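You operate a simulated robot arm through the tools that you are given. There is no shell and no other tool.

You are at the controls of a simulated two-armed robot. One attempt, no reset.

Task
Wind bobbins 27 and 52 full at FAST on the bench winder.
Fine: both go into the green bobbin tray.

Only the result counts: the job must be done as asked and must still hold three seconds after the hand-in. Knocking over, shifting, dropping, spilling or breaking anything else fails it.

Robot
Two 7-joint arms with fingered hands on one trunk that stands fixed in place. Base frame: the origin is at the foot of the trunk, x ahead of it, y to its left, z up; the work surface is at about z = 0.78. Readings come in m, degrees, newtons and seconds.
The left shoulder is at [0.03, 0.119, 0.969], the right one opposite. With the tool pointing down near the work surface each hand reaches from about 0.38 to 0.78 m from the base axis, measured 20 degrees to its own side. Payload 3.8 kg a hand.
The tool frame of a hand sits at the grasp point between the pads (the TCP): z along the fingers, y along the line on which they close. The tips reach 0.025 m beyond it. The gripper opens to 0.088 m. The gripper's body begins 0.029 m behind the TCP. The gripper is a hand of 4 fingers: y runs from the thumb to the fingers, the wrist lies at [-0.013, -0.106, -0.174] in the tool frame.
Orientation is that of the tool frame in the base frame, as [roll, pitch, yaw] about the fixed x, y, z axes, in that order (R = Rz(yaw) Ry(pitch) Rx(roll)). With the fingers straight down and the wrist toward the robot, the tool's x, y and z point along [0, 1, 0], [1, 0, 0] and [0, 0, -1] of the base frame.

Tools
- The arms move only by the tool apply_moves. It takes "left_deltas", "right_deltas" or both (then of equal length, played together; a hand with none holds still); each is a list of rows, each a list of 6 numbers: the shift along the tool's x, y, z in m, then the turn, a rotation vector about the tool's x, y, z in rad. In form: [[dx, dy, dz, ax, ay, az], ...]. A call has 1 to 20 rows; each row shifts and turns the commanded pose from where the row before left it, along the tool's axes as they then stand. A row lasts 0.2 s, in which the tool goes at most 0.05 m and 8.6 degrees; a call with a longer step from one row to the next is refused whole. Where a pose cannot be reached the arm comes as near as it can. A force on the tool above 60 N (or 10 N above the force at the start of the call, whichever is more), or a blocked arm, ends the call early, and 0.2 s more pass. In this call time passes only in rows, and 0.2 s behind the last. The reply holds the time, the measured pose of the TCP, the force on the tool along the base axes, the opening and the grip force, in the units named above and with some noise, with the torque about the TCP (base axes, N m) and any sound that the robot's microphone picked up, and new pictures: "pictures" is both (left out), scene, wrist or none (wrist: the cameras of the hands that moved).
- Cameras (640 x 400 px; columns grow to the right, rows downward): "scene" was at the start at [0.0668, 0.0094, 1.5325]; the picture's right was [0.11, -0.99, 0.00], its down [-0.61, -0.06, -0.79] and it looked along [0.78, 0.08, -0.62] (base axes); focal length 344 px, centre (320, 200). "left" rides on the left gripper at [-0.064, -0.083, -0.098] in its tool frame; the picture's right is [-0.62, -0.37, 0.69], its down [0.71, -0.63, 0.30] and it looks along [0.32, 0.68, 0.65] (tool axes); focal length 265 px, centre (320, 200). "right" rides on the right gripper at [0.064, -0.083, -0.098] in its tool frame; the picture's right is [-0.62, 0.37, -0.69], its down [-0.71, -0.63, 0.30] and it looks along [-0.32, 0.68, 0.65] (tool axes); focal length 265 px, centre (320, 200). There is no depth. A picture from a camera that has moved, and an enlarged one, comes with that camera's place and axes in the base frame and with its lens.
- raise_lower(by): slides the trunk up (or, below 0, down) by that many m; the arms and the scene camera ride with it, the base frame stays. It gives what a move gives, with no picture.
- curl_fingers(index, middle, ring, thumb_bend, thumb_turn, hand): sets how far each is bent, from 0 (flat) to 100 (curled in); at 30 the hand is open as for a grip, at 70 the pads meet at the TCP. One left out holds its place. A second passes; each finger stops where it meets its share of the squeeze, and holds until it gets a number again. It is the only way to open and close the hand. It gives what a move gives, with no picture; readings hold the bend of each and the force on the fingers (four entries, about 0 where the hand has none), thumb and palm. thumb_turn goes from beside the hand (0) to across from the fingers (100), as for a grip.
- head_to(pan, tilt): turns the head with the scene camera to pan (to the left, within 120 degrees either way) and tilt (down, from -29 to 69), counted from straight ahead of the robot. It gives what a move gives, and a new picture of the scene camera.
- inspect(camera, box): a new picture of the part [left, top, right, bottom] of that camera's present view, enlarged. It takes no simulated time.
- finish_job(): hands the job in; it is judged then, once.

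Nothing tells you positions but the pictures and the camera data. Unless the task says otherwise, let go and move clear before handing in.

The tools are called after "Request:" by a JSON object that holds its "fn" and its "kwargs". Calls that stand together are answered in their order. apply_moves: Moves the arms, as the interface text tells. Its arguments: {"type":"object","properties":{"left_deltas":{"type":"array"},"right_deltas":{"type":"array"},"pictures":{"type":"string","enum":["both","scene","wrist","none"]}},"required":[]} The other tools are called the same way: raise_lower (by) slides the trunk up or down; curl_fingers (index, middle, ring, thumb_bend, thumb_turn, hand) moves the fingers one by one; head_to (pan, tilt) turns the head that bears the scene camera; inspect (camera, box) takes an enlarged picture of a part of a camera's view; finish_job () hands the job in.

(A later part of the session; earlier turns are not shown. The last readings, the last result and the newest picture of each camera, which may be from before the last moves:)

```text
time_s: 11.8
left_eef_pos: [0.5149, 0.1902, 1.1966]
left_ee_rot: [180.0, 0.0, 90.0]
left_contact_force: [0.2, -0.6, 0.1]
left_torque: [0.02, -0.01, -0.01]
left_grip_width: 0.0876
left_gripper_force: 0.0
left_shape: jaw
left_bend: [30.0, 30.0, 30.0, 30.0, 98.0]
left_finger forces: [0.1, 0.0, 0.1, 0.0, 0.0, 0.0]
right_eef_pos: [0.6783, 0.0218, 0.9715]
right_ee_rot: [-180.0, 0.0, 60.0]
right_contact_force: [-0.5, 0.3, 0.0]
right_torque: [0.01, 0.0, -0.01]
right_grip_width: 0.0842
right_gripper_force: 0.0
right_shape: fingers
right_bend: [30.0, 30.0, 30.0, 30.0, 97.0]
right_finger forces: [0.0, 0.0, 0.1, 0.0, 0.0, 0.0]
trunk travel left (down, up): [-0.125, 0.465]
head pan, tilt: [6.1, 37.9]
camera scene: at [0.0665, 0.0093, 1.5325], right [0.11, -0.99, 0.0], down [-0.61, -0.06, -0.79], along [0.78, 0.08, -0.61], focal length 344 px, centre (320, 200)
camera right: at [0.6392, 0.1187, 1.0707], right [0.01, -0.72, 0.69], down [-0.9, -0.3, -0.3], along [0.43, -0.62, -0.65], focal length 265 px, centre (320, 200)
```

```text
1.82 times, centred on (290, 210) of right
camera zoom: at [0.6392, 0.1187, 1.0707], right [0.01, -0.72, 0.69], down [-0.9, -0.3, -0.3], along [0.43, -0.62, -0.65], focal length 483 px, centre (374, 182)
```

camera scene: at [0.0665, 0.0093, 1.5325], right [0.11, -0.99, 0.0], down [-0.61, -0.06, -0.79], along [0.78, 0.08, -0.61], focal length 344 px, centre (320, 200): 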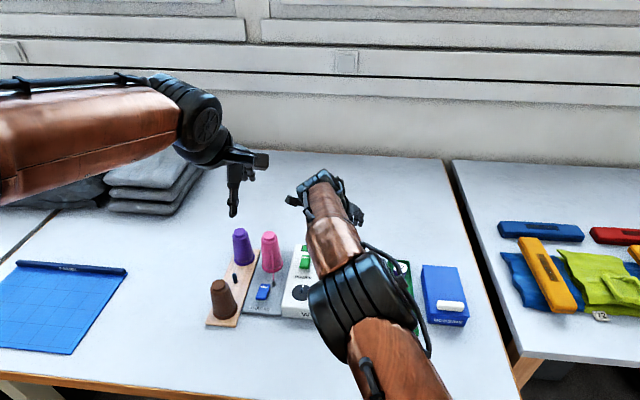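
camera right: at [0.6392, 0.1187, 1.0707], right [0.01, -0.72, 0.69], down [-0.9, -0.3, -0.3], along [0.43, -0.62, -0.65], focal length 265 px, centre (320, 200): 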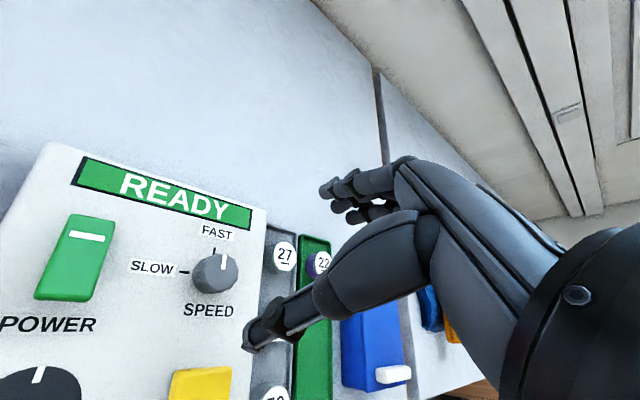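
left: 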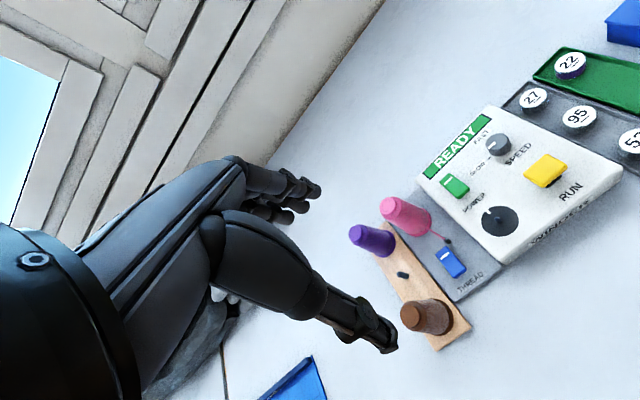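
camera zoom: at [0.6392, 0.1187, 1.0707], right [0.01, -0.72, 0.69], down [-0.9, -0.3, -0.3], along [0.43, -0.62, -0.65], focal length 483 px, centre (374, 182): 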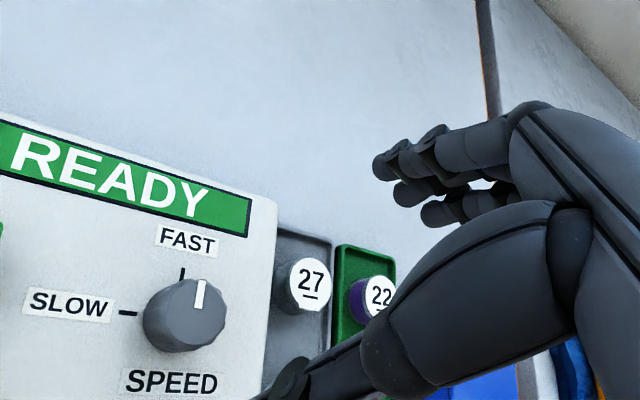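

The knob looks set on FAST. Now I bring the right hand to yaw 90 above bobbin 27, staying high.

Request:
{"fn": "apply_moves", "kwargs": {"right_deltas": [[0, 0, 0, 0, 0, -0.1309], [0, 0, 0, 0, 0, -0.1309], [0, 0, 0, 0, 0, -0.1309], [0, 0, 0, 0, 0, -0.1309], [-0.0323, 0.0157, 0, 0, 0, 0], [-0.0323, 0.0157, 0, 0, 0, 0], [-0.0323, 0.0157, 0, 0, 0, 0], [0, 0, 0.03, 0, 0, 0]]}}

Request:
{"fn": "inspect", "kwargs": {"camera": "right", "box": [160, 120, 400, 360]}}

Request:
{"fn": "inspect", "kwargs": {"camera": "scene", "box": [300, 220, 420, 310]}}

```text
time_s: 13.6
left_eef_pos: [0.5152, 0.1901, 1.1981]
left_ee_rot: [180.0, 0.1, 90.1]
left_contact_force: [0.2, 0.0, -0.2]
left_torque: [0.01, -0.01, 0.01]
left_grip_width: 0.0874
left_gripper_force: 0.0
left_shape: jaw
left_bend: [30.0, 30.0, 30.0, 30.0, 98.0]
left_finger forces: [0.1, 0.0, 0.0, 0.0, 0.0, 0.1]
right_eef_pos: [0.7273, -0.074, 0.9436]
right_ee_rot: [-180.0, 0.0, 90.0]
right_contact_force: [-0.4, 0.2, -0.3]
right_torque: [-0.03, -0.01, 0.02]
right_grip_width: 0.0845
right_gripper_force: 0.1
right_shape: fingers
right_bend: [30.0, 30.0, 30.0, 30.0, 97.0]
right_finger forces: [0.0, 0.1, 0.1, 0.1, 0.2, 0.0]
trunk travel left (down, up): [-0.125, 0.465]
head pan, tilt: [6.1, 37.9]
camera scene: at [0.0673, 0.01, 1.5325], right [0.11, -0.99, 0.0], down [-0.61, -0.07, -0.79], along [0.78, 0.08, -0.62], focal length 344 px, centre (320, 200)
camera right: at [0.6435, -0.0107, 1.0414], right [0.37, -0.62, 0.69], down [-0.63, -0.71, -0.3], along [0.68, -0.33, -0.65], focal length 265 px, centre (320, 200)
```

scene: 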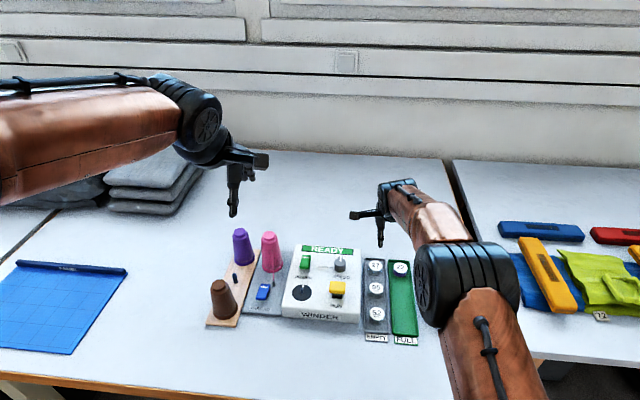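
right: 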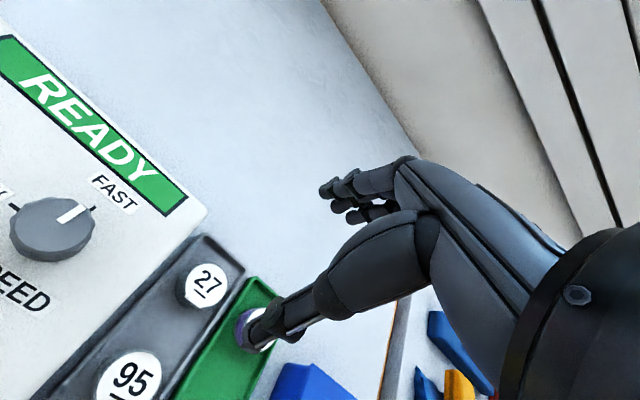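

```text
1.67 times, centred on (280, 240) of right
camera zoom: at [0.6435, -0.0107, 1.0414], right [0.37, -0.62, 0.69], down [-0.63, -0.71, -0.3], along [0.68, -0.33, -0.65], focal length 442 px, centre (387, 133)
```

zoom: 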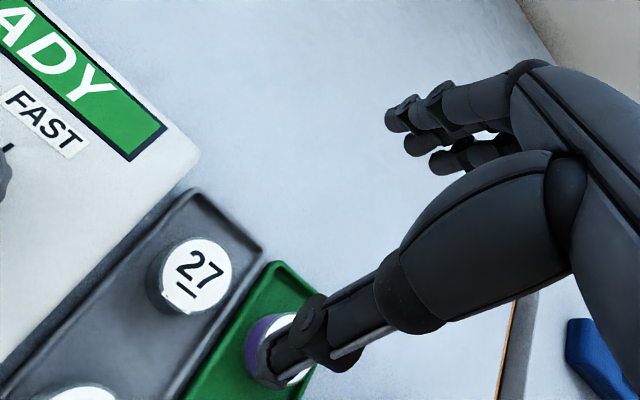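

```text
4.44 times, centred on (360, 265) of scene
camera zoom: at [0.0673, 0.01, 1.5325], right [0.11, -0.99, 0.0], down [-0.61, -0.07, -0.79], along [0.78, 0.08, -0.62], focal length 1530 px, centre (142, -89)
```

zoom: 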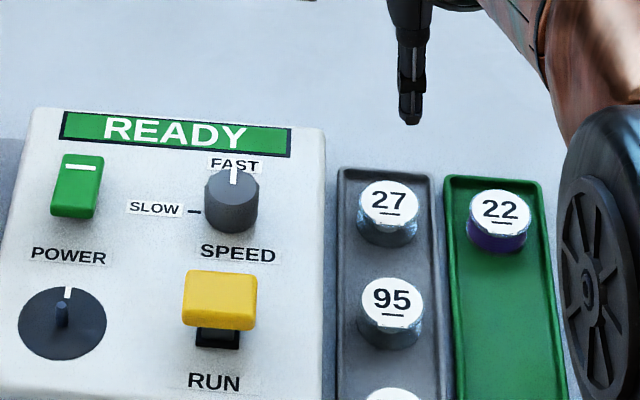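

Request:
{"fn": "inspect", "kwargs": {"camera": "scene", "box": [360, 250, 392, 270]}}

Request:
{"fn": "inspect", "kwargs": {"camera": "right", "box": [150, 230, 250, 330]}}

Request:
{"fn": "inspect", "kwargs": {"camera": "scene", "box": [360, 290, 392, 345]}}

```text
16.00 times, centred on (376, 260) of scene
camera zoom: at [0.0673, 0.01, 1.5325], right [0.11, -0.99, 0.0], down [-0.61, -0.07, -0.79], along [0.78, 0.08, -0.62], focal length 5508 px, centre (-576, -760)
```

zoom: 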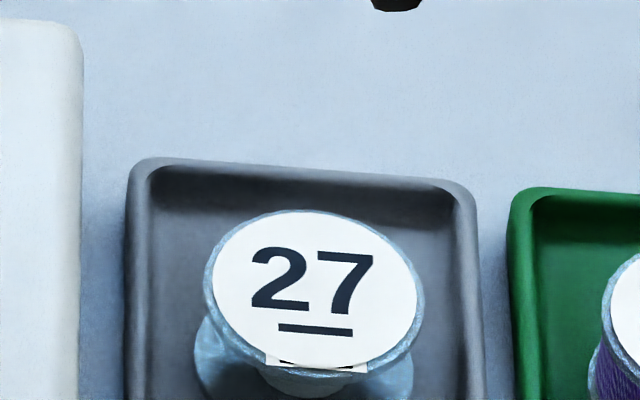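

```text
4.00 times, centred on (200, 280) of right
camera zoom: at [0.6435, -0.0107, 1.0414], right [0.37, -0.62, 0.69], down [-0.63, -0.71, -0.3], along [0.68, -0.33, -0.65], focal length 1062 px, centre (800, -120)
```

zoom: 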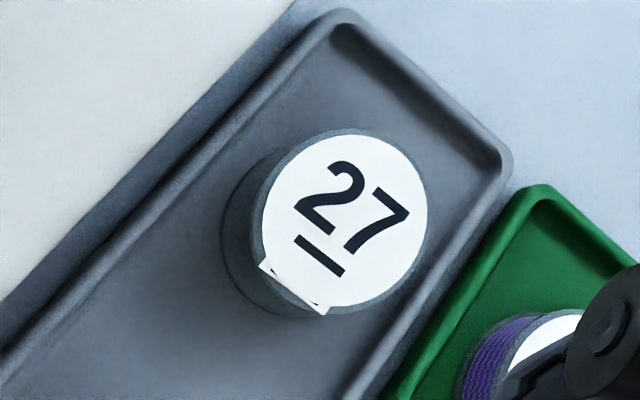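

```text
7.27 times, centred on (376, 318) of scene
camera zoom: at [0.0673, 0.01, 1.5325], right [0.11, -0.99, 0.0], down [-0.61, -0.07, -0.79], along [0.78, 0.08, -0.62], focal length 2504 px, centre (-87, -654)
```

zoom: 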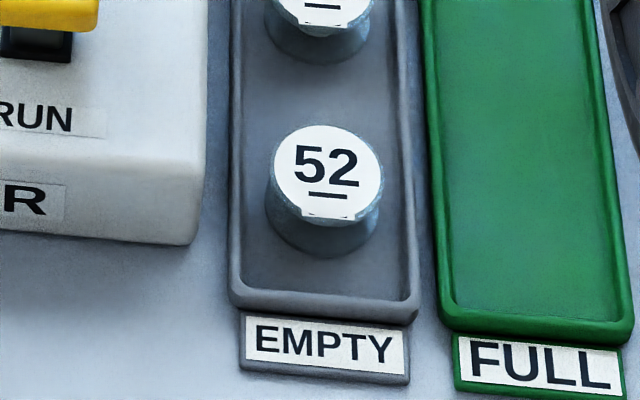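

Knob confirmed on FAST. Bobbin 27 is at about (0.717, -0.075), its top near z 0.806, with the tray's far inner wall at x≈0.756. I flatten the ring finger out of the way and pre-close the others a bit, so only index, middle and thumb enter the tray.

Request:
{"fn": "curl_fingers", "kwargs": {"hand": "right", "index": 45, "middle": 45, "ring": 5, "thumb_bend": 45}}

Request:
{"fn": "apply_moves", "kwargs": {"right_deltas": [[-0.0007, -0.0103, 0.04, 0, 0, 0], [0, 0, 0.04, 0, 0, 0]]}}

Request:
{"fn": "inspect", "kwargs": {"camera": "right", "box": [200, 120, 440, 360]}}

Request:
{"fn": "inspect", "kwargs": {"camera": "scene", "box": [340, 200, 430, 290]}}

```text
time_s: 14.6
left_eef_pos: [0.5165, 0.1895, 1.1984]
left_ee_rot: [180.0, -0.1, 90.1]
left_contact_force: [0.2, -1.0, 0.3]
left_torque: [-0.01, 0.02, 0.0]
left_grip_width: 0.0875
left_gripper_force: 0.1
left_shape: jaw
left_bend: [30.0, 30.0, 30.0, 30.0, 98.0]
left_finger forces: [0.0, 0.0, 0.0, 0.0, 0.0, 0.0]
right_eef_pos: [0.7255, -0.0757, 0.9438]
right_ee_rot: [179.9, 0.1, 90.1]
right_contact_force: [-0.1, 0.2, -0.4]
right_torque: [0.0, -0.02, 0.02]
right_grip_width: 0.0531
right_gripper_force: 0.0
right_shape: fingers
right_bend: [45.0, 45.0, 5.0, 45.0, 97.0]
right_finger forces: [0.1, 0.1, 0.0, 0.0, 0.0, 0.0]
trunk travel left (down, up): [-0.125, 0.465]
head pan, tilt: [6.1, 37.9]
```

```text
time_s: 15.2
left_eef_pos: [0.516, 0.1896, 1.1979]
left_ee_rot: [-179.9, -0.1, 89.9]
left_contact_force: [-0.3, -0.5, 0.1]
left_torque: [0.0, -0.03, -0.02]
left_grip_width: 0.0878
left_gripper_force: 0.0
left_shape: jaw
left_bend: [30.0, 30.0, 30.0, 30.0, 98.0]
left_finger forces: [0.0, 0.0, 0.0, 0.1, 0.1, 0.0]
right_eef_pos: [0.7162, -0.0771, 0.8633]
right_ee_rot: [-180.0, 0.0, 89.9]
right_contact_force: [1.0, -0.1, -0.3]
right_torque: [0.02, 0.01, 0.02]
right_grip_width: 0.0528
right_gripper_force: 0.1
right_shape: fingers
right_bend: [45.0, 45.0, 5.0, 45.0, 97.0]
right_finger forces: [0.1, 0.1, 0.0, 0.0, 0.0, 0.0]
trunk travel left (down, up): [-0.125, 0.465]
head pan, tilt: [6.1, 37.9]
camera scene: at [0.0676, 0.0094, 1.5325], right [0.11, -0.99, 0.0], down [-0.61, -0.06, -0.79], along [0.78, 0.08, -0.62], focal length 344 px, centre (320, 200)
camera right: at [0.6332, -0.0125, 0.9609], right [0.37, -0.62, 0.69], down [-0.63, -0.71, -0.3], along [0.68, -0.32, -0.65], focal length 265 px, centre (320, 200)
```

scene: 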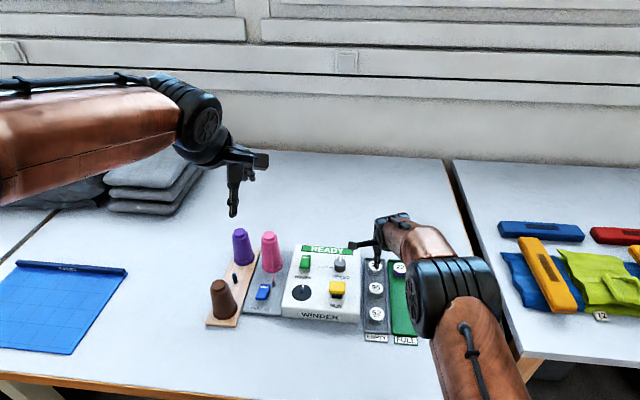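
right: 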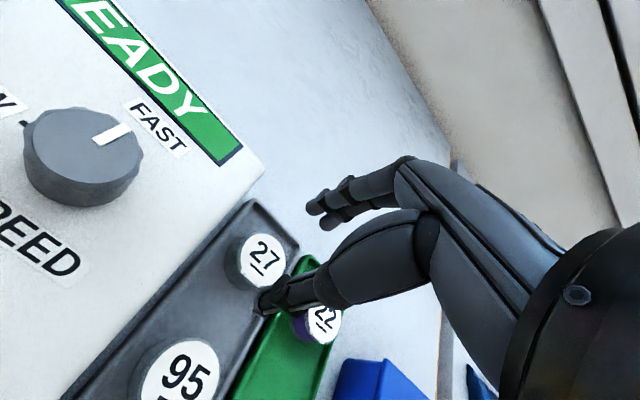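

```text
1.67 times, centred on (320, 240) of right
camera zoom: at [0.6332, -0.0125, 0.9609], right [0.37, -0.62, 0.69], down [-0.63, -0.71, -0.3], along [0.68, -0.32, -0.65], focal length 442 px, centre (320, 133)
```

zoom: 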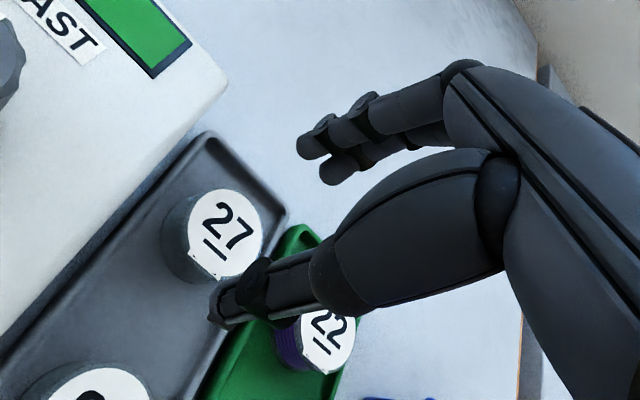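

```text
4.44 times, centred on (385, 245) of scene
camera zoom: at [0.0676, 0.0094, 1.5325], right [0.11, -0.99, 0.0], down [-0.61, -0.06, -0.79], along [0.78, 0.08, -0.62], focal length 1530 px, centre (31, 0)
```

zoom: 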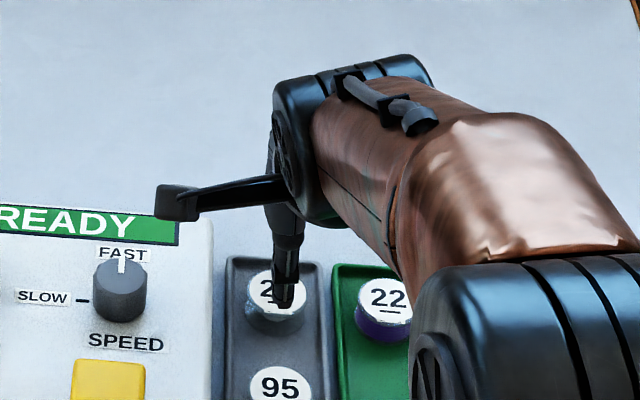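

Bobbin 27 lies between thumb and fingers. I nudge 2 mm left and lower in small steps while watching the force.

Request:
{"fn": "apply_moves", "kwargs": {"right_deltas": [[0.002, 0, 0.02, 0, 0, 0], [0, 0, 0.018, 0, 0, 0]]}}

Request:
{"fn": "inspect", "kwargs": {"camera": "right", "box": [200, 140, 440, 380]}}

Request:
{"fn": "inspect", "kwargs": {"camera": "scene", "box": [340, 220, 430, 290]}}

```text
time_s: 15.8
left_eef_pos: [0.5164, 0.1908, 1.1983]
left_ee_rot: [-180.0, -0.1, 90.0]
left_contact_force: [0.9, -0.5, 0.6]
left_torque: [-0.01, 0.03, -0.01]
left_grip_width: 0.0876
left_gripper_force: 0.0
left_shape: jaw
left_bend: [30.0, 30.0, 30.0, 30.0, 98.0]
left_finger forces: [0.1, 0.1, 0.0, 0.0, 0.0, 0.0]
right_eef_pos: [0.7154, -0.0736, 0.8248]
right_ee_rot: [-180.0, 0.0, 89.9]
right_contact_force: [-0.1, 0.8, 0.5]
right_torque: [-0.02, 0.01, 0.01]
right_grip_width: 0.0531
right_gripper_force: 0.0
right_shape: fingers
right_bend: [45.0, 45.0, 5.0, 45.0, 97.0]
right_finger forces: [0.0, 0.1, 0.1, 0.0, 0.1, 0.1]
trunk travel left (down, up): [-0.125, 0.465]
head pan, tilt: [6.1, 37.9]
camera scene: at [0.067, 0.0094, 1.5325], right [0.11, -0.99, 0.0], down [-0.61, -0.06, -0.79], along [0.78, 0.08, -0.62], focal length 344 px, centre (320, 200)
camera right: at [0.6328, -0.0098, 0.923], right [0.37, -0.62, 0.69], down [-0.63, -0.71, -0.3], along [0.68, -0.32, -0.65], focal length 265 px, centre (320, 200)
```

scene: 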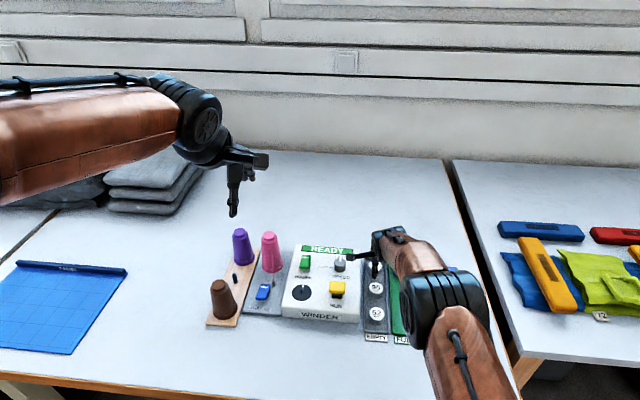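
right: 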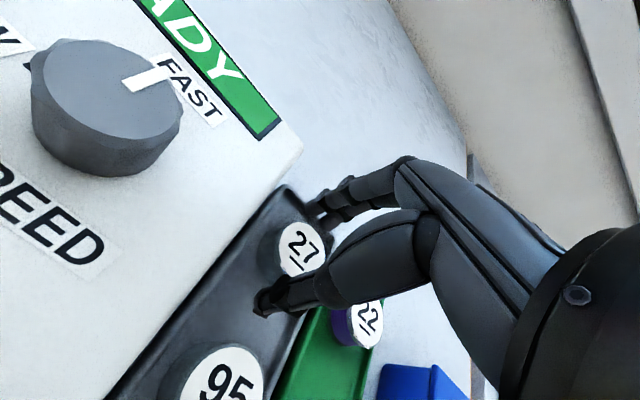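

```text
1.67 times, centred on (320, 260) of right
camera zoom: at [0.6328, -0.0098, 0.923], right [0.37, -0.62, 0.69], down [-0.63, -0.71, -0.3], along [0.68, -0.32, -0.65], focal length 442 px, centre (320, 100)
```

zoom: 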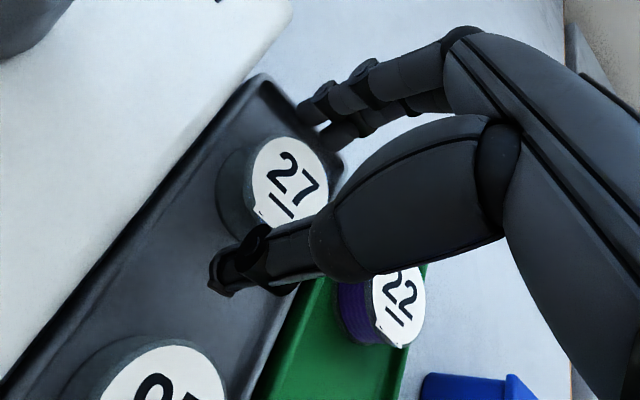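

```text
5.71 times, centred on (385, 255) of scene
camera zoom: at [0.067, 0.0094, 1.5325], right [0.11, -0.99, 0.0], down [-0.61, -0.06, -0.79], along [0.78, 0.08, -0.62], focal length 1967 px, centre (-51, -114)
```

zoom: 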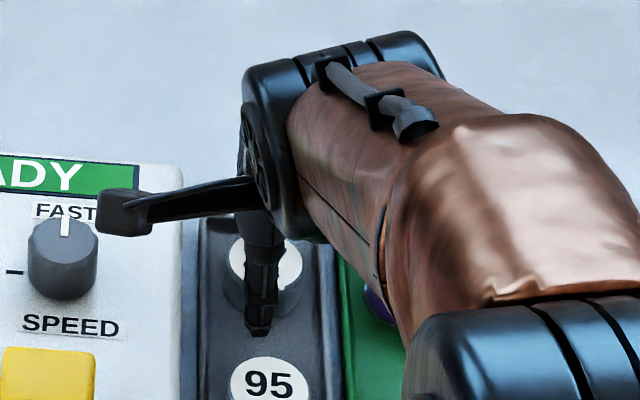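

Request:
{"fn": "apply_moves", "kwargs": {"right_deltas": [[0, 0, 0.006, 0, 0, 0], [0, 0, 0.005, 0, 0, 0]]}}

Request:
{"fn": "inspect", "kwargs": {"camera": "right", "box": [220, 140, 380, 320]}}

```text
time_s: 16.4
left_eef_pos: [0.5161, 0.1905, 1.1987]
left_ee_rot: [-180.0, 0.0, 90.0]
left_contact_force: [1.0, 0.1, 0.0]
left_torque: [0.01, -0.01, 0.01]
left_grip_width: 0.0874
left_gripper_force: 0.1
left_shape: jaw
left_bend: [30.0, 30.0, 30.0, 30.0, 98.0]
left_finger forces: [0.1, 0.0, 0.0, 0.1, 0.0, 0.0]
right_eef_pos: [0.716, -0.074, 0.8138]
right_ee_rot: [-179.9, 0.0, 89.9]
right_contact_force: [-0.5, 0.8, 0.1]
right_torque: [-0.03, 0.01, 0.04]
right_grip_width: 0.0528
right_gripper_force: 0.3
right_shape: fingers
right_bend: [45.0, 45.0, 5.0, 45.0, 97.0]
right_finger forces: [0.0, 0.3, 0.0, 0.0, 0.0, 0.0]
trunk travel left (down, up): [-0.125, 0.465]
head pan, tilt: [6.1, 37.9]
camera scene: at [0.0668, 0.0095, 1.5325], right [0.11, -0.99, 0.0], down [-0.61, -0.06, -0.79], along [0.78, 0.08, -0.62], focal length 344 px, centre (320, 200)
camera right: at [0.6324, -0.0099, 0.9123], right [0.37, -0.62, 0.69], down [-0.63, -0.71, -0.3], along [0.68, -0.33, -0.65], focal length 265 px, centre (320, 200)
```

scene: 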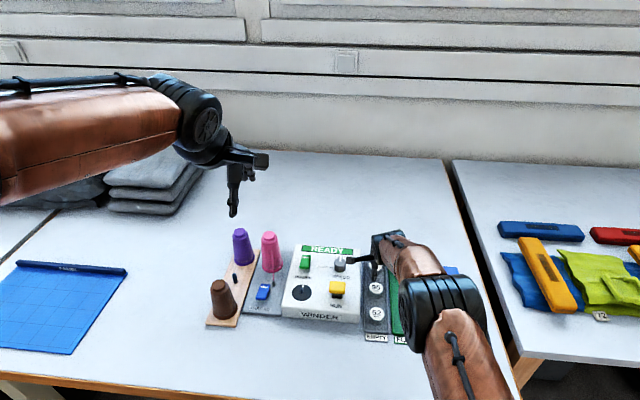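
right: 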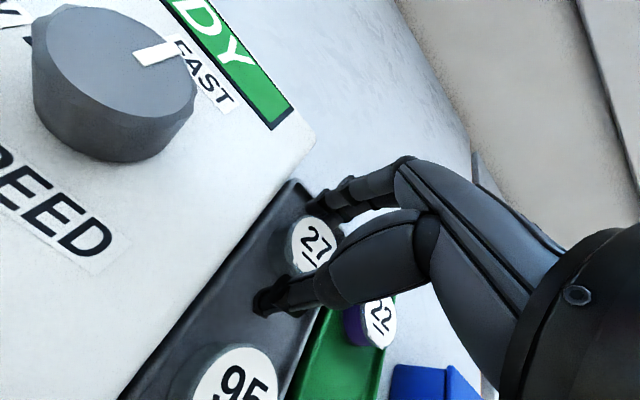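

```text
2.22 times, centred on (300, 230) of right
camera zoom: at [0.6324, -0.0099, 0.9123], right [0.37, -0.62, 0.69], down [-0.63, -0.71, -0.3], along [0.68, -0.33, -0.65], focal length 590 px, centre (364, 133)
```

zoom: 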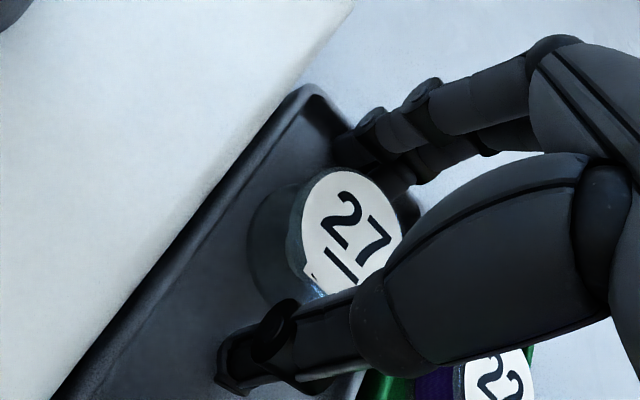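

The fingertips straddle bobbin 27. I close index, middle and thumb on it.

Request:
{"fn": "curl_fingers", "kwargs": {"hand": "right", "index": 64, "middle": 64, "thumb_bend": 64}}

Request:
{"fn": "inspect", "kwargs": {"camera": "right", "box": [220, 140, 380, 320]}}

```text
time_s: 17.4
left_eef_pos: [0.5152, 0.191, 1.1982]
left_ee_rot: [180.0, 0.0, 90.0]
left_contact_force: [0.8, 0.0, 1.1]
left_torque: [-0.01, 0.02, 0.0]
left_grip_width: 0.0878
left_gripper_force: 0.0
left_shape: jaw
left_bend: [30.0, 30.0, 30.0, 30.0, 98.0]
left_finger forces: [0.0, 0.0, 0.0, 0.0, 0.1, 0.1]
right_eef_pos: [0.7152, -0.0743, 0.8137]
right_ee_rot: [179.9, 0.0, 89.9]
right_contact_force: [-0.4, 0.6, -0.4]
right_torque: [-0.04, 0.02, -0.03]
right_grip_width: 0.0287
right_gripper_force: 7.3
right_shape: fingers
right_bend: [58.0, 59.0, 5.0, 55.0, 96.0]
right_finger forces: [3.5, 3.5, 0.1, 0.0, 7.0, 0.1]
trunk travel left (down, up): [-0.125, 0.465]
head pan, tilt: [6.1, 37.9]
```

```text
2.22 times, centred on (300, 230) of right
camera zoom: at [0.6323, -0.0098, 0.9123], right [0.37, -0.62, 0.69], down [-0.63, -0.71, -0.3], along [0.68, -0.33, -0.65], focal length 590 px, centre (364, 133)
```

zoom: 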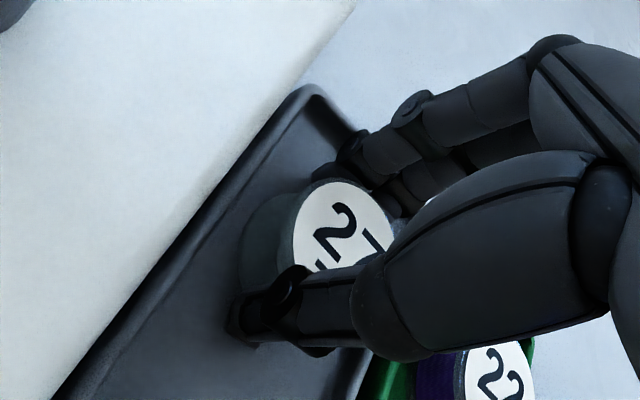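

The bobbin is held with about 7 N. I lift it gently and check.

Request:
{"fn": "apply_moves", "kwargs": {"right_deltas": [[0, 0, -0.01, 0, 0, 0], [0, 0, -0.02, 0, 0, 0], [0, 0, -0.03, 0, 0, 0], [0, 0, -0.03, 0, 0, 0]]}}

Request:
{"fn": "inspect", "kwargs": {"camera": "right", "box": [220, 140, 380, 320]}}

Request:
{"fn": "inspect", "kwargs": {"camera": "scene", "box": [330, 210, 430, 330]}}

```text
time_s: 18.4
left_eef_pos: [0.5166, 0.1894, 1.1989]
left_ee_rot: [-180.0, -0.1, 90.0]
left_contact_force: [-0.1, -0.6, 0.2]
left_torque: [-0.01, -0.01, -0.01]
left_grip_width: 0.0878
left_gripper_force: 0.0
left_shape: jaw
left_bend: [30.0, 30.0, 30.0, 30.0, 98.0]
left_finger forces: [0.0, 0.1, 0.0, 0.0, 0.0, 0.0]
right_eef_pos: [0.7145, -0.0737, 0.9044]
right_ee_rot: [-180.0, -0.1, 90.1]
right_contact_force: [0.5, 0.6, 0.2]
right_torque: [0.01, -0.02, 0.03]
right_grip_width: 0.0286
right_gripper_force: 7.0
right_shape: fingers
right_bend: [58.0, 59.0, 5.0, 55.0, 96.0]
right_finger forces: [3.4, 3.5, 0.0, 0.0, 7.0, 0.1]
trunk travel left (down, up): [-0.125, 0.465]
head pan, tilt: [6.1, 37.9]
camera scene: at [0.0665, 0.0095, 1.5325], right [0.11, -0.99, 0.0], down [-0.61, -0.06, -0.79], along [0.78, 0.08, -0.61], focal length 344 px, centre (320, 200)
camera right: at [0.6315, -0.0098, 1.003], right [0.37, -0.62, 0.69], down [-0.63, -0.71, -0.3], along [0.68, -0.33, -0.65], focal length 265 px, centre (320, 200)
```

scene: 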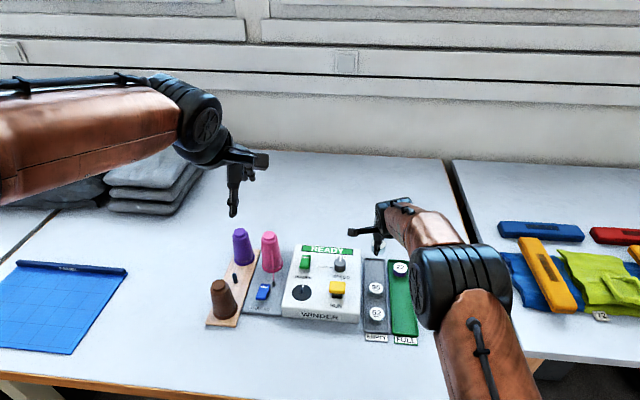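
right: 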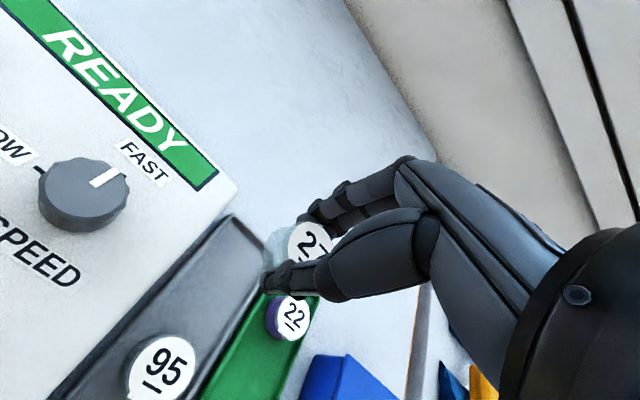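

```text
2.22 times, centred on (300, 230) of right
camera zoom: at [0.6315, -0.0098, 1.003], right [0.37, -0.62, 0.69], down [-0.63, -0.71, -0.3], along [0.68, -0.33, -0.65], focal length 590 px, centre (364, 133)
```

zoom: 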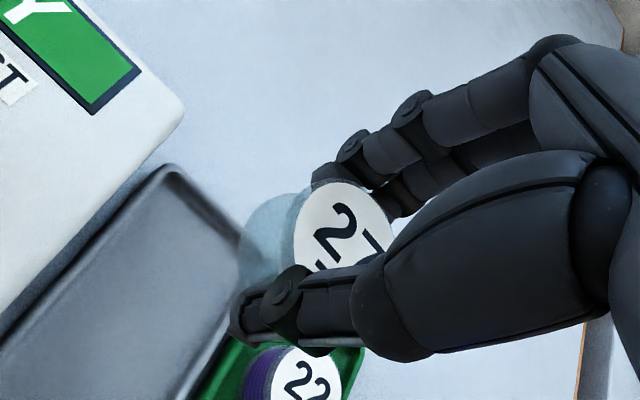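

```text
3.33 times, centred on (380, 270) of scene
camera zoom: at [0.0665, 0.0095, 1.5325], right [0.11, -0.99, 0.0], down [-0.61, -0.06, -0.79], along [0.78, 0.08, -0.61], focal length 1148 px, centre (120, -33)
```

zoom: 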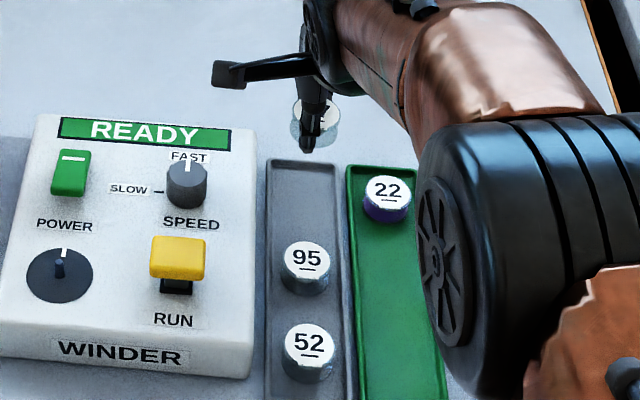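

Request:
{"fn": "inspect", "kwargs": {"camera": "right", "box": [255, 190, 345, 300]}}

Request:
{"fn": "inspect", "kwargs": {"camera": "scene", "box": [360, 225, 400, 260]}}

Request:
{"fn": "inspect", "kwargs": {"camera": "left", "box": [420, 0, 640, 200]}}

```text
3.64 times, centred on (300, 245) of right
camera zoom: at [0.6315, -0.0098, 1.003], right [0.37, -0.62, 0.69], down [-0.63, -0.71, -0.3], along [0.68, -0.33, -0.65], focal length 965 px, centre (393, 36)
```

zoom: 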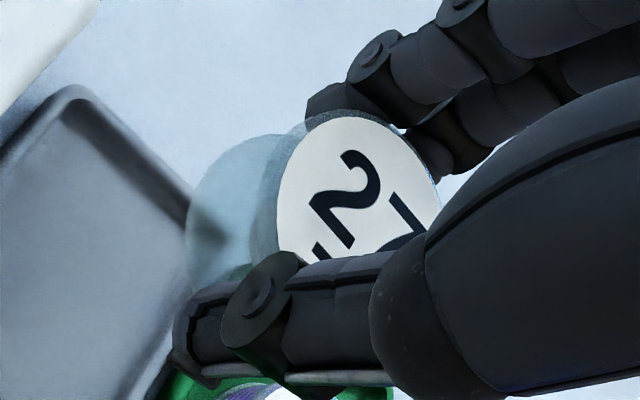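

```text
11.43 times, centred on (380, 242) of scene
camera zoom: at [0.0665, 0.0095, 1.5325], right [0.11, -0.99, 0.0], down [-0.61, -0.06, -0.79], along [0.78, 0.08, -0.61], focal length 3934 px, centre (-366, -286)
```

zoom: 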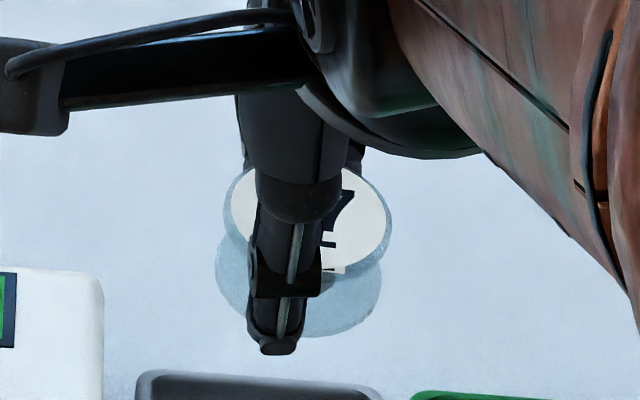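

```text
2.00 times, centred on (530, 100) of left
camera zoom: at [0.4318, 0.1256, 1.2958], right [-0.37, -0.62, -0.69], down [-0.63, 0.71, -0.3], along [0.68, 0.32, -0.65], focal length 531 px, centre (-100, 400)
```

zoom: 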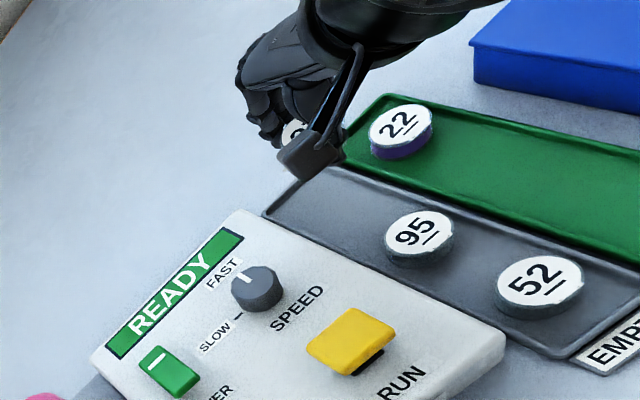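

Bobbin 27 is lifted and level, its axis about 4 mm to the thumb side of the TCP. I take the left hand further left for clearance, then carry the bobbin high over to the spindle and turn the hand to yaw 150 so the cameras can see the spindle.

Request:
{"fn": "apply_moves", "kwargs": {"left_deltas": [[0.03, 0, -0.01, 0, 0, 0], [0.03, 0, -0.01, 0, 0, 0], [0.03, 0, -0.01, 0, 0, 0], [0, 0, 0, 0, 0, 0], [0, 0, 0, 0, 0, 0], [0, 0, 0, 0, 0, 0], [0, 0, 0, 0, 0, 0], [0, 0, 0, 0, 0, 0]], "right_deltas": [[0, 0, -0.023, 0, 0, 0], [0, 0, -0.023, 0, 0, 0], [0, 0, 0, 0, 0, 0], [0.037, -0.0247, 0, 0, 0, 0], [0.037, -0.0247, 0, 0, 0, 0], [0.037, -0.0247, 0, 0, 0, 0], [0.037, -0.0247, 0, 0, 0, 0], [0.037, -0.0247, 0, 0, 0, 0]], "pictures": "scene"}}

```text
time_s: 20.2
left_eef_pos: [0.5166, 0.2808, 1.229]
left_ee_rot: [-179.9, 0.0, 89.9]
left_contact_force: [0.6, -0.2, -0.4]
left_torque: [-0.02, 0.01, 0.0]
left_grip_width: 0.0875
left_gripper_force: 0.1
left_shape: jaw
left_bend: [30.0, 30.0, 30.0, 30.0, 98.0]
left_finger forces: [0.0, 0.0, 0.1, 0.0, 0.0, 0.2]
right_eef_pos: [0.5899, 0.1111, 0.9503]
right_ee_rot: [179.9, 0.1, 89.9]
right_contact_force: [-0.2, -0.8, -0.9]
right_torque: [0.0, 0.0, -0.02]
right_grip_width: 0.0287
right_gripper_force: 7.1
right_shape: fingers
right_bend: [58.0, 60.0, 5.0, 55.0, 96.0]
right_finger forces: [3.3, 3.4, 0.0, 0.0, 7.1, 0.0]
trunk travel left (down, up): [-0.125, 0.465]
head pan, tilt: [6.1, 37.9]
camera scene: at [0.0661, 0.0106, 1.5325], right [0.11, -0.99, 0.0], down [-0.61, -0.07, -0.79], along [0.78, 0.08, -0.61], focal length 344 px, centre (320, 200)
```

scene: 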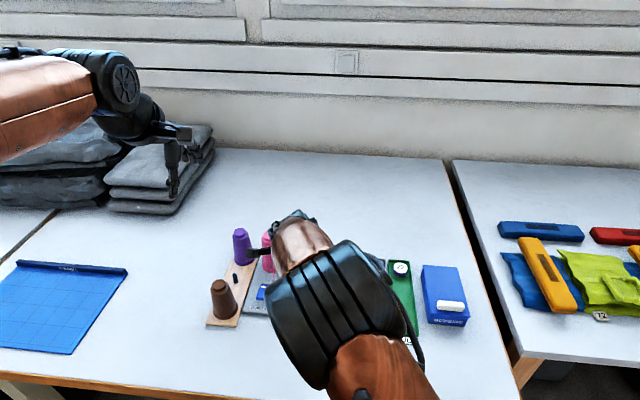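

Request:
{"fn": "apply_moves", "kwargs": {"right_deltas": [[0, 0, 0, 0, 0, -0.1309], [0, 0, 0, 0, 0, -0.1309], [0, 0, 0, 0, 0, -0.1309], [0, 0, 0, 0, 0, -0.1309], [0, 0, 0, 0, 0, -0.1309], [0, 0, 0, 0, 0, -0.1309], [0, 0, 0, 0, 0, -0.1309], [0, 0, 0, 0, 0, -0.1309]]}}

Request:
{"fn": "inspect", "kwargs": {"camera": "left", "box": [440, 60, 640, 260]}}

Request:
{"fn": "inspect", "kwargs": {"camera": "scene", "box": [240, 220, 400, 340]}}

```text
time_s: 22.0
left_eef_pos: [0.5162, 0.2817, 1.2293]
left_ee_rot: [180.0, 0.0, 90.1]
left_contact_force: [1.1, -0.3, 0.5]
left_torque: [0.0, 0.01, -0.02]
left_grip_width: 0.0879
left_gripper_force: 0.0
left_shape: jaw
left_bend: [30.0, 30.0, 30.0, 30.0, 98.0]
left_finger forces: [0.1, 0.0, 0.0, 0.0, 0.0, 0.0]
right_eef_pos: [0.5911, 0.1114, 0.9501]
right_ee_rot: [-179.8, 0.0, 150.0]
right_contact_force: [-0.6, -0.2, -0.4]
right_torque: [0.02, 0.0, -0.01]
right_grip_width: 0.0288
right_gripper_force: 6.7
right_shape: fingers
right_bend: [58.0, 60.0, 5.0, 55.0, 96.0]
right_finger forces: [3.4, 3.5, 0.1, 0.0, 6.9, 0.0]
trunk travel left (down, up): [-0.125, 0.465]
head pan, tilt: [6.1, 37.9]
camera scene: at [0.0673, 0.0093, 1.5325], right [0.11, -0.99, 0.0], down [-0.61, -0.06, -0.79], along [0.78, 0.08, -0.62], focal length 344 px, centre (320, 200)
camera right: at [0.4951, 0.0706, 1.0484], right [0.72, 0.01, 0.69], down [0.31, -0.9, -0.3], along [0.62, 0.43, -0.65], focal length 265 px, centre (320, 200)
```

scene: 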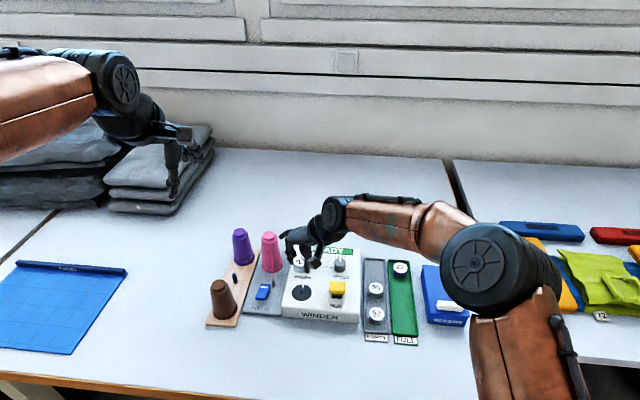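
right: 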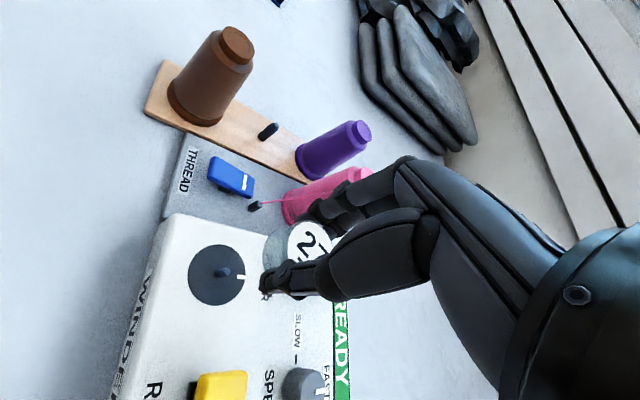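

```text
2.00 times, centred on (540, 160) of left
camera zoom: at [0.433, 0.2154, 1.3257], right [-0.37, -0.62, -0.69], down [-0.63, 0.71, -0.3], along [0.68, 0.32, -0.65], focal length 531 px, centre (-120, 280)
```

zoom: 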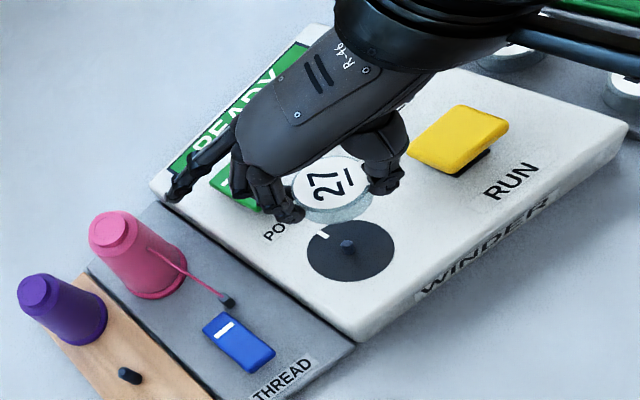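

```text
3.33 times, centred on (320, 280) of scene
camera zoom: at [0.0673, 0.0093, 1.5325], right [0.11, -0.99, 0.0], down [-0.61, -0.06, -0.79], along [0.78, 0.08, -0.62], focal length 1148 px, centre (320, -67)
```

zoom: 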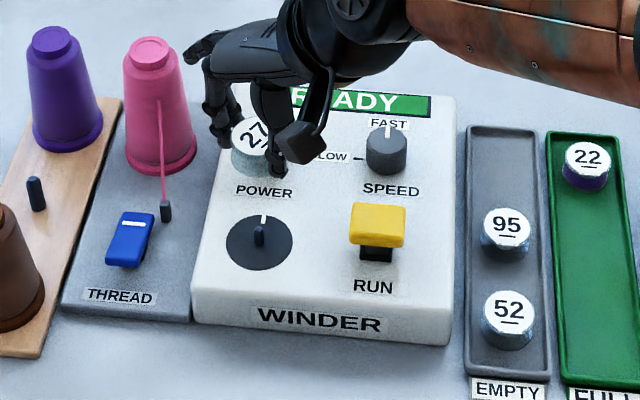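

I see the bobbin above and behind the spindle in both views. I curl the ring finger in, away from the pink cone, and take precise close-ups of the post and bobbin from both cameras.

Request:
{"fn": "curl_fingers", "kwargs": {"hand": "right", "ring": 50}}

Request:
{"fn": "inspect", "kwargs": {"camera": "left", "box": [520, 120, 600, 170]}}

Request:
{"fn": "inspect", "kwargs": {"camera": "scene", "box": [280, 245, 340, 310]}}

Request:
{"fn": "inspect", "kwargs": {"camera": "left", "box": [580, 160, 640, 210]}}

```text
time_s: 23.0
left_eef_pos: [0.5171, 0.2789, 1.2287]
left_ee_rot: [-180.0, 0.1, 90.0]
left_contact_force: [-0.6, -0.2, 0.3]
left_torque: [0.01, 0.0, -0.02]
left_grip_width: 0.0874
left_gripper_force: 0.0
left_shape: jaw
left_bend: [30.0, 30.0, 30.0, 30.0, 98.0]
left_finger forces: [0.0, 0.1, 0.1, 0.1, 0.1, 0.0]
right_eef_pos: [0.591, 0.1106, 0.9491]
right_ee_rot: [-180.0, 0.0, 150.0]
right_contact_force: [-0.6, 0.1, -0.9]
right_torque: [0.02, 0.03, 0.02]
right_grip_width: 0.029
right_gripper_force: 6.9
right_shape: fingers
right_bend: [58.0, 60.0, 50.0, 55.0, 96.0]
right_finger forces: [3.5, 3.5, 0.1, 0.0, 6.9, 0.1]
trunk travel left (down, up): [-0.125, 0.465]
head pan, tilt: [6.1, 37.9]
```

```text
8.00 times, centred on (560, 145) of left
camera zoom: at [0.4326, 0.2157, 1.3258], right [-0.37, -0.62, -0.69], down [-0.63, 0.71, -0.3], along [0.68, 0.32, -0.65], focal length 2123 px, centre (-1600, 640)
```

zoom: 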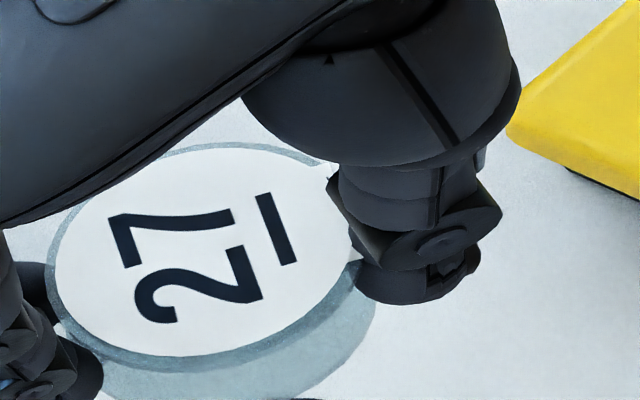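

```text
6.15 times, centred on (310, 278) of scene
camera zoom: at [0.0669, 0.0095, 1.5325], right [0.11, -0.99, 0.0], down [-0.61, -0.06, -0.79], along [0.78, 0.08, -0.62], focal length 2118 px, centre (382, -277)
```

zoom: 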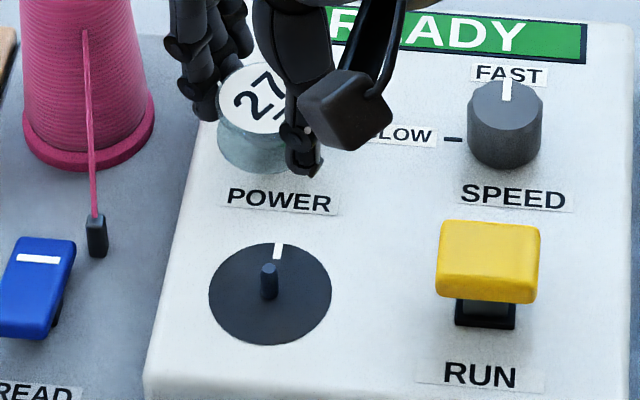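

```text
8.00 times, centred on (610, 185) of left
camera zoom: at [0.4326, 0.2157, 1.3258], right [-0.37, -0.62, -0.69], down [-0.63, 0.71, -0.3], along [0.68, 0.32, -0.65], focal length 2123 px, centre (-2000, 320)
```

zoom: 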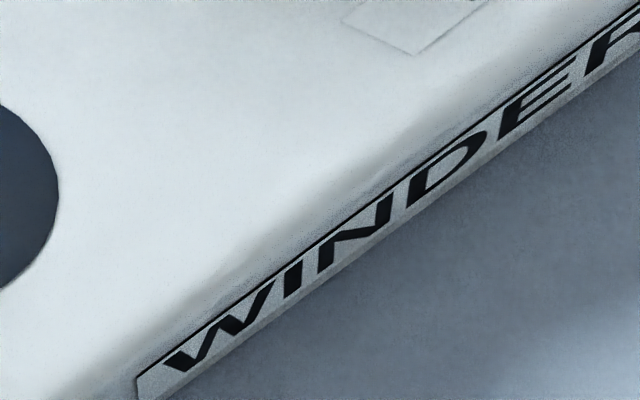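

Request:
{"fn": "inspect", "kwargs": {"camera": "scene", "box": [288, 250, 320, 270]}}

Request:
{"fn": "inspect", "kwargs": {"camera": "scene", "box": [288, 280, 320, 300]}}

Request:
{"fn": "inspect", "kwargs": {"camera": "left", "box": [580, 160, 628, 190]}}

Request:
{"fn": "inspect", "kwargs": {"camera": "right", "box": [180, 210, 340, 310]}}

```text
16.00 times, centred on (304, 260) of scene
camera zoom: at [0.0669, 0.0095, 1.5325], right [0.11, -0.99, 0.0], down [-0.61, -0.06, -0.79], along [0.78, 0.08, -0.62], focal length 5508 px, centre (576, -760)
```

zoom: 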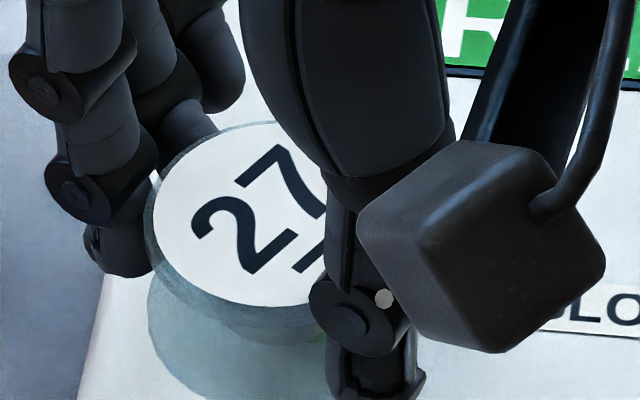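

```text
16.00 times, centred on (304, 290) of scene
camera zoom: at [0.0669, 0.0095, 1.5325], right [0.11, -0.99, 0.0], down [-0.61, -0.06, -0.79], along [0.78, 0.08, -0.62], focal length 5508 px, centre (576, -1240)
```

zoom: 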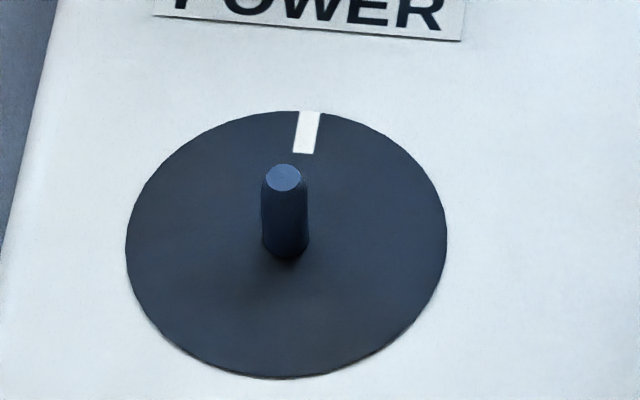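

```text
13.33 times, centred on (604, 175) of left
camera zoom: at [0.4326, 0.2157, 1.3258], right [-0.37, -0.62, -0.69], down [-0.63, 0.71, -0.3], along [0.68, 0.32, -0.65], focal length 3539 px, centre (-3467, 533)
```

zoom: 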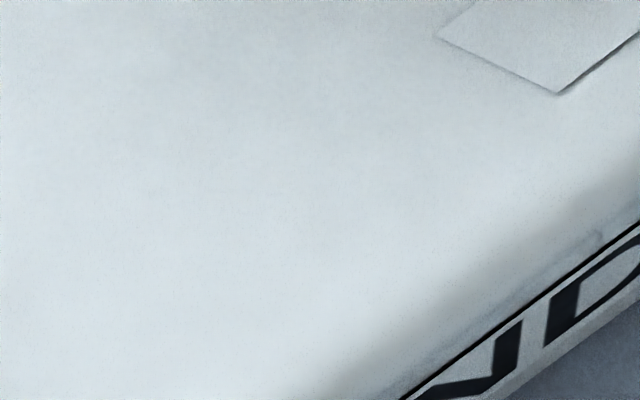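

```text
4.00 times, centred on (260, 260) of right
camera zoom: at [0.4947, 0.071, 1.0485], right [0.72, 0.01, 0.69], down [0.3, -0.9, -0.3], along [0.62, 0.43, -0.65], focal length 1062 px, centre (560, -40)
```

zoom: 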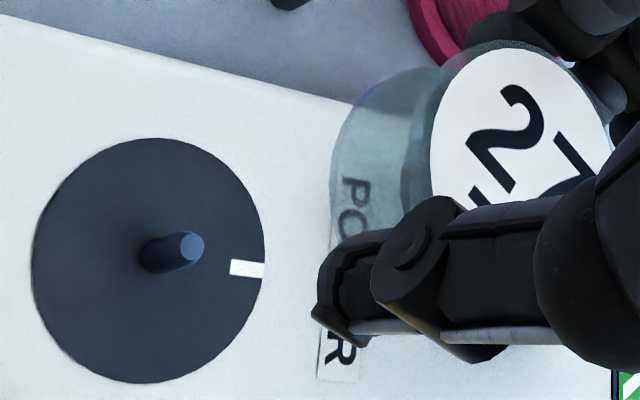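

Request:
{"fn": "inspect", "kwargs": {"camera": "left", "box": [530, 165, 578, 195]}}

Request:
{"fn": "inspect", "kwargs": {"camera": "left", "box": [510, 125, 582, 170]}}

```text
13.33 times, centred on (554, 180) of left
camera zoom: at [0.4326, 0.2157, 1.3258], right [-0.37, -0.62, -0.69], down [-0.63, 0.71, -0.3], along [0.68, 0.32, -0.65], focal length 3539 px, centre (-2800, 467)
```

zoom: 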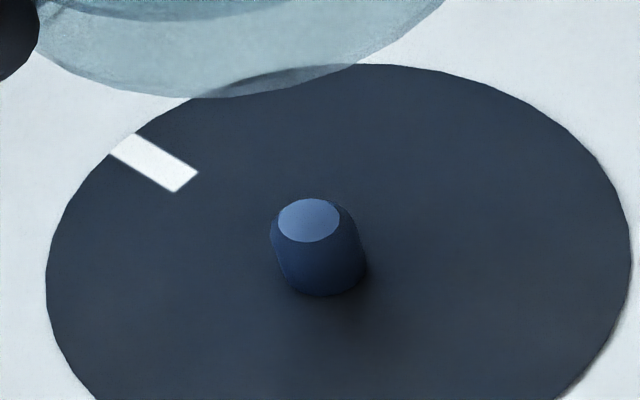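

```text
8.89 times, centred on (546, 148) of left
camera zoom: at [0.4326, 0.2157, 1.3258], right [-0.37, -0.62, -0.69], down [-0.63, 0.71, -0.3], along [0.68, 0.32, -0.65], focal length 2359 px, centre (-1689, 667)
```

zoom: 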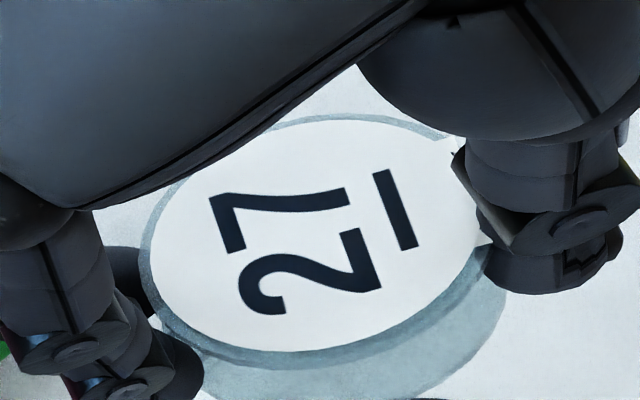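

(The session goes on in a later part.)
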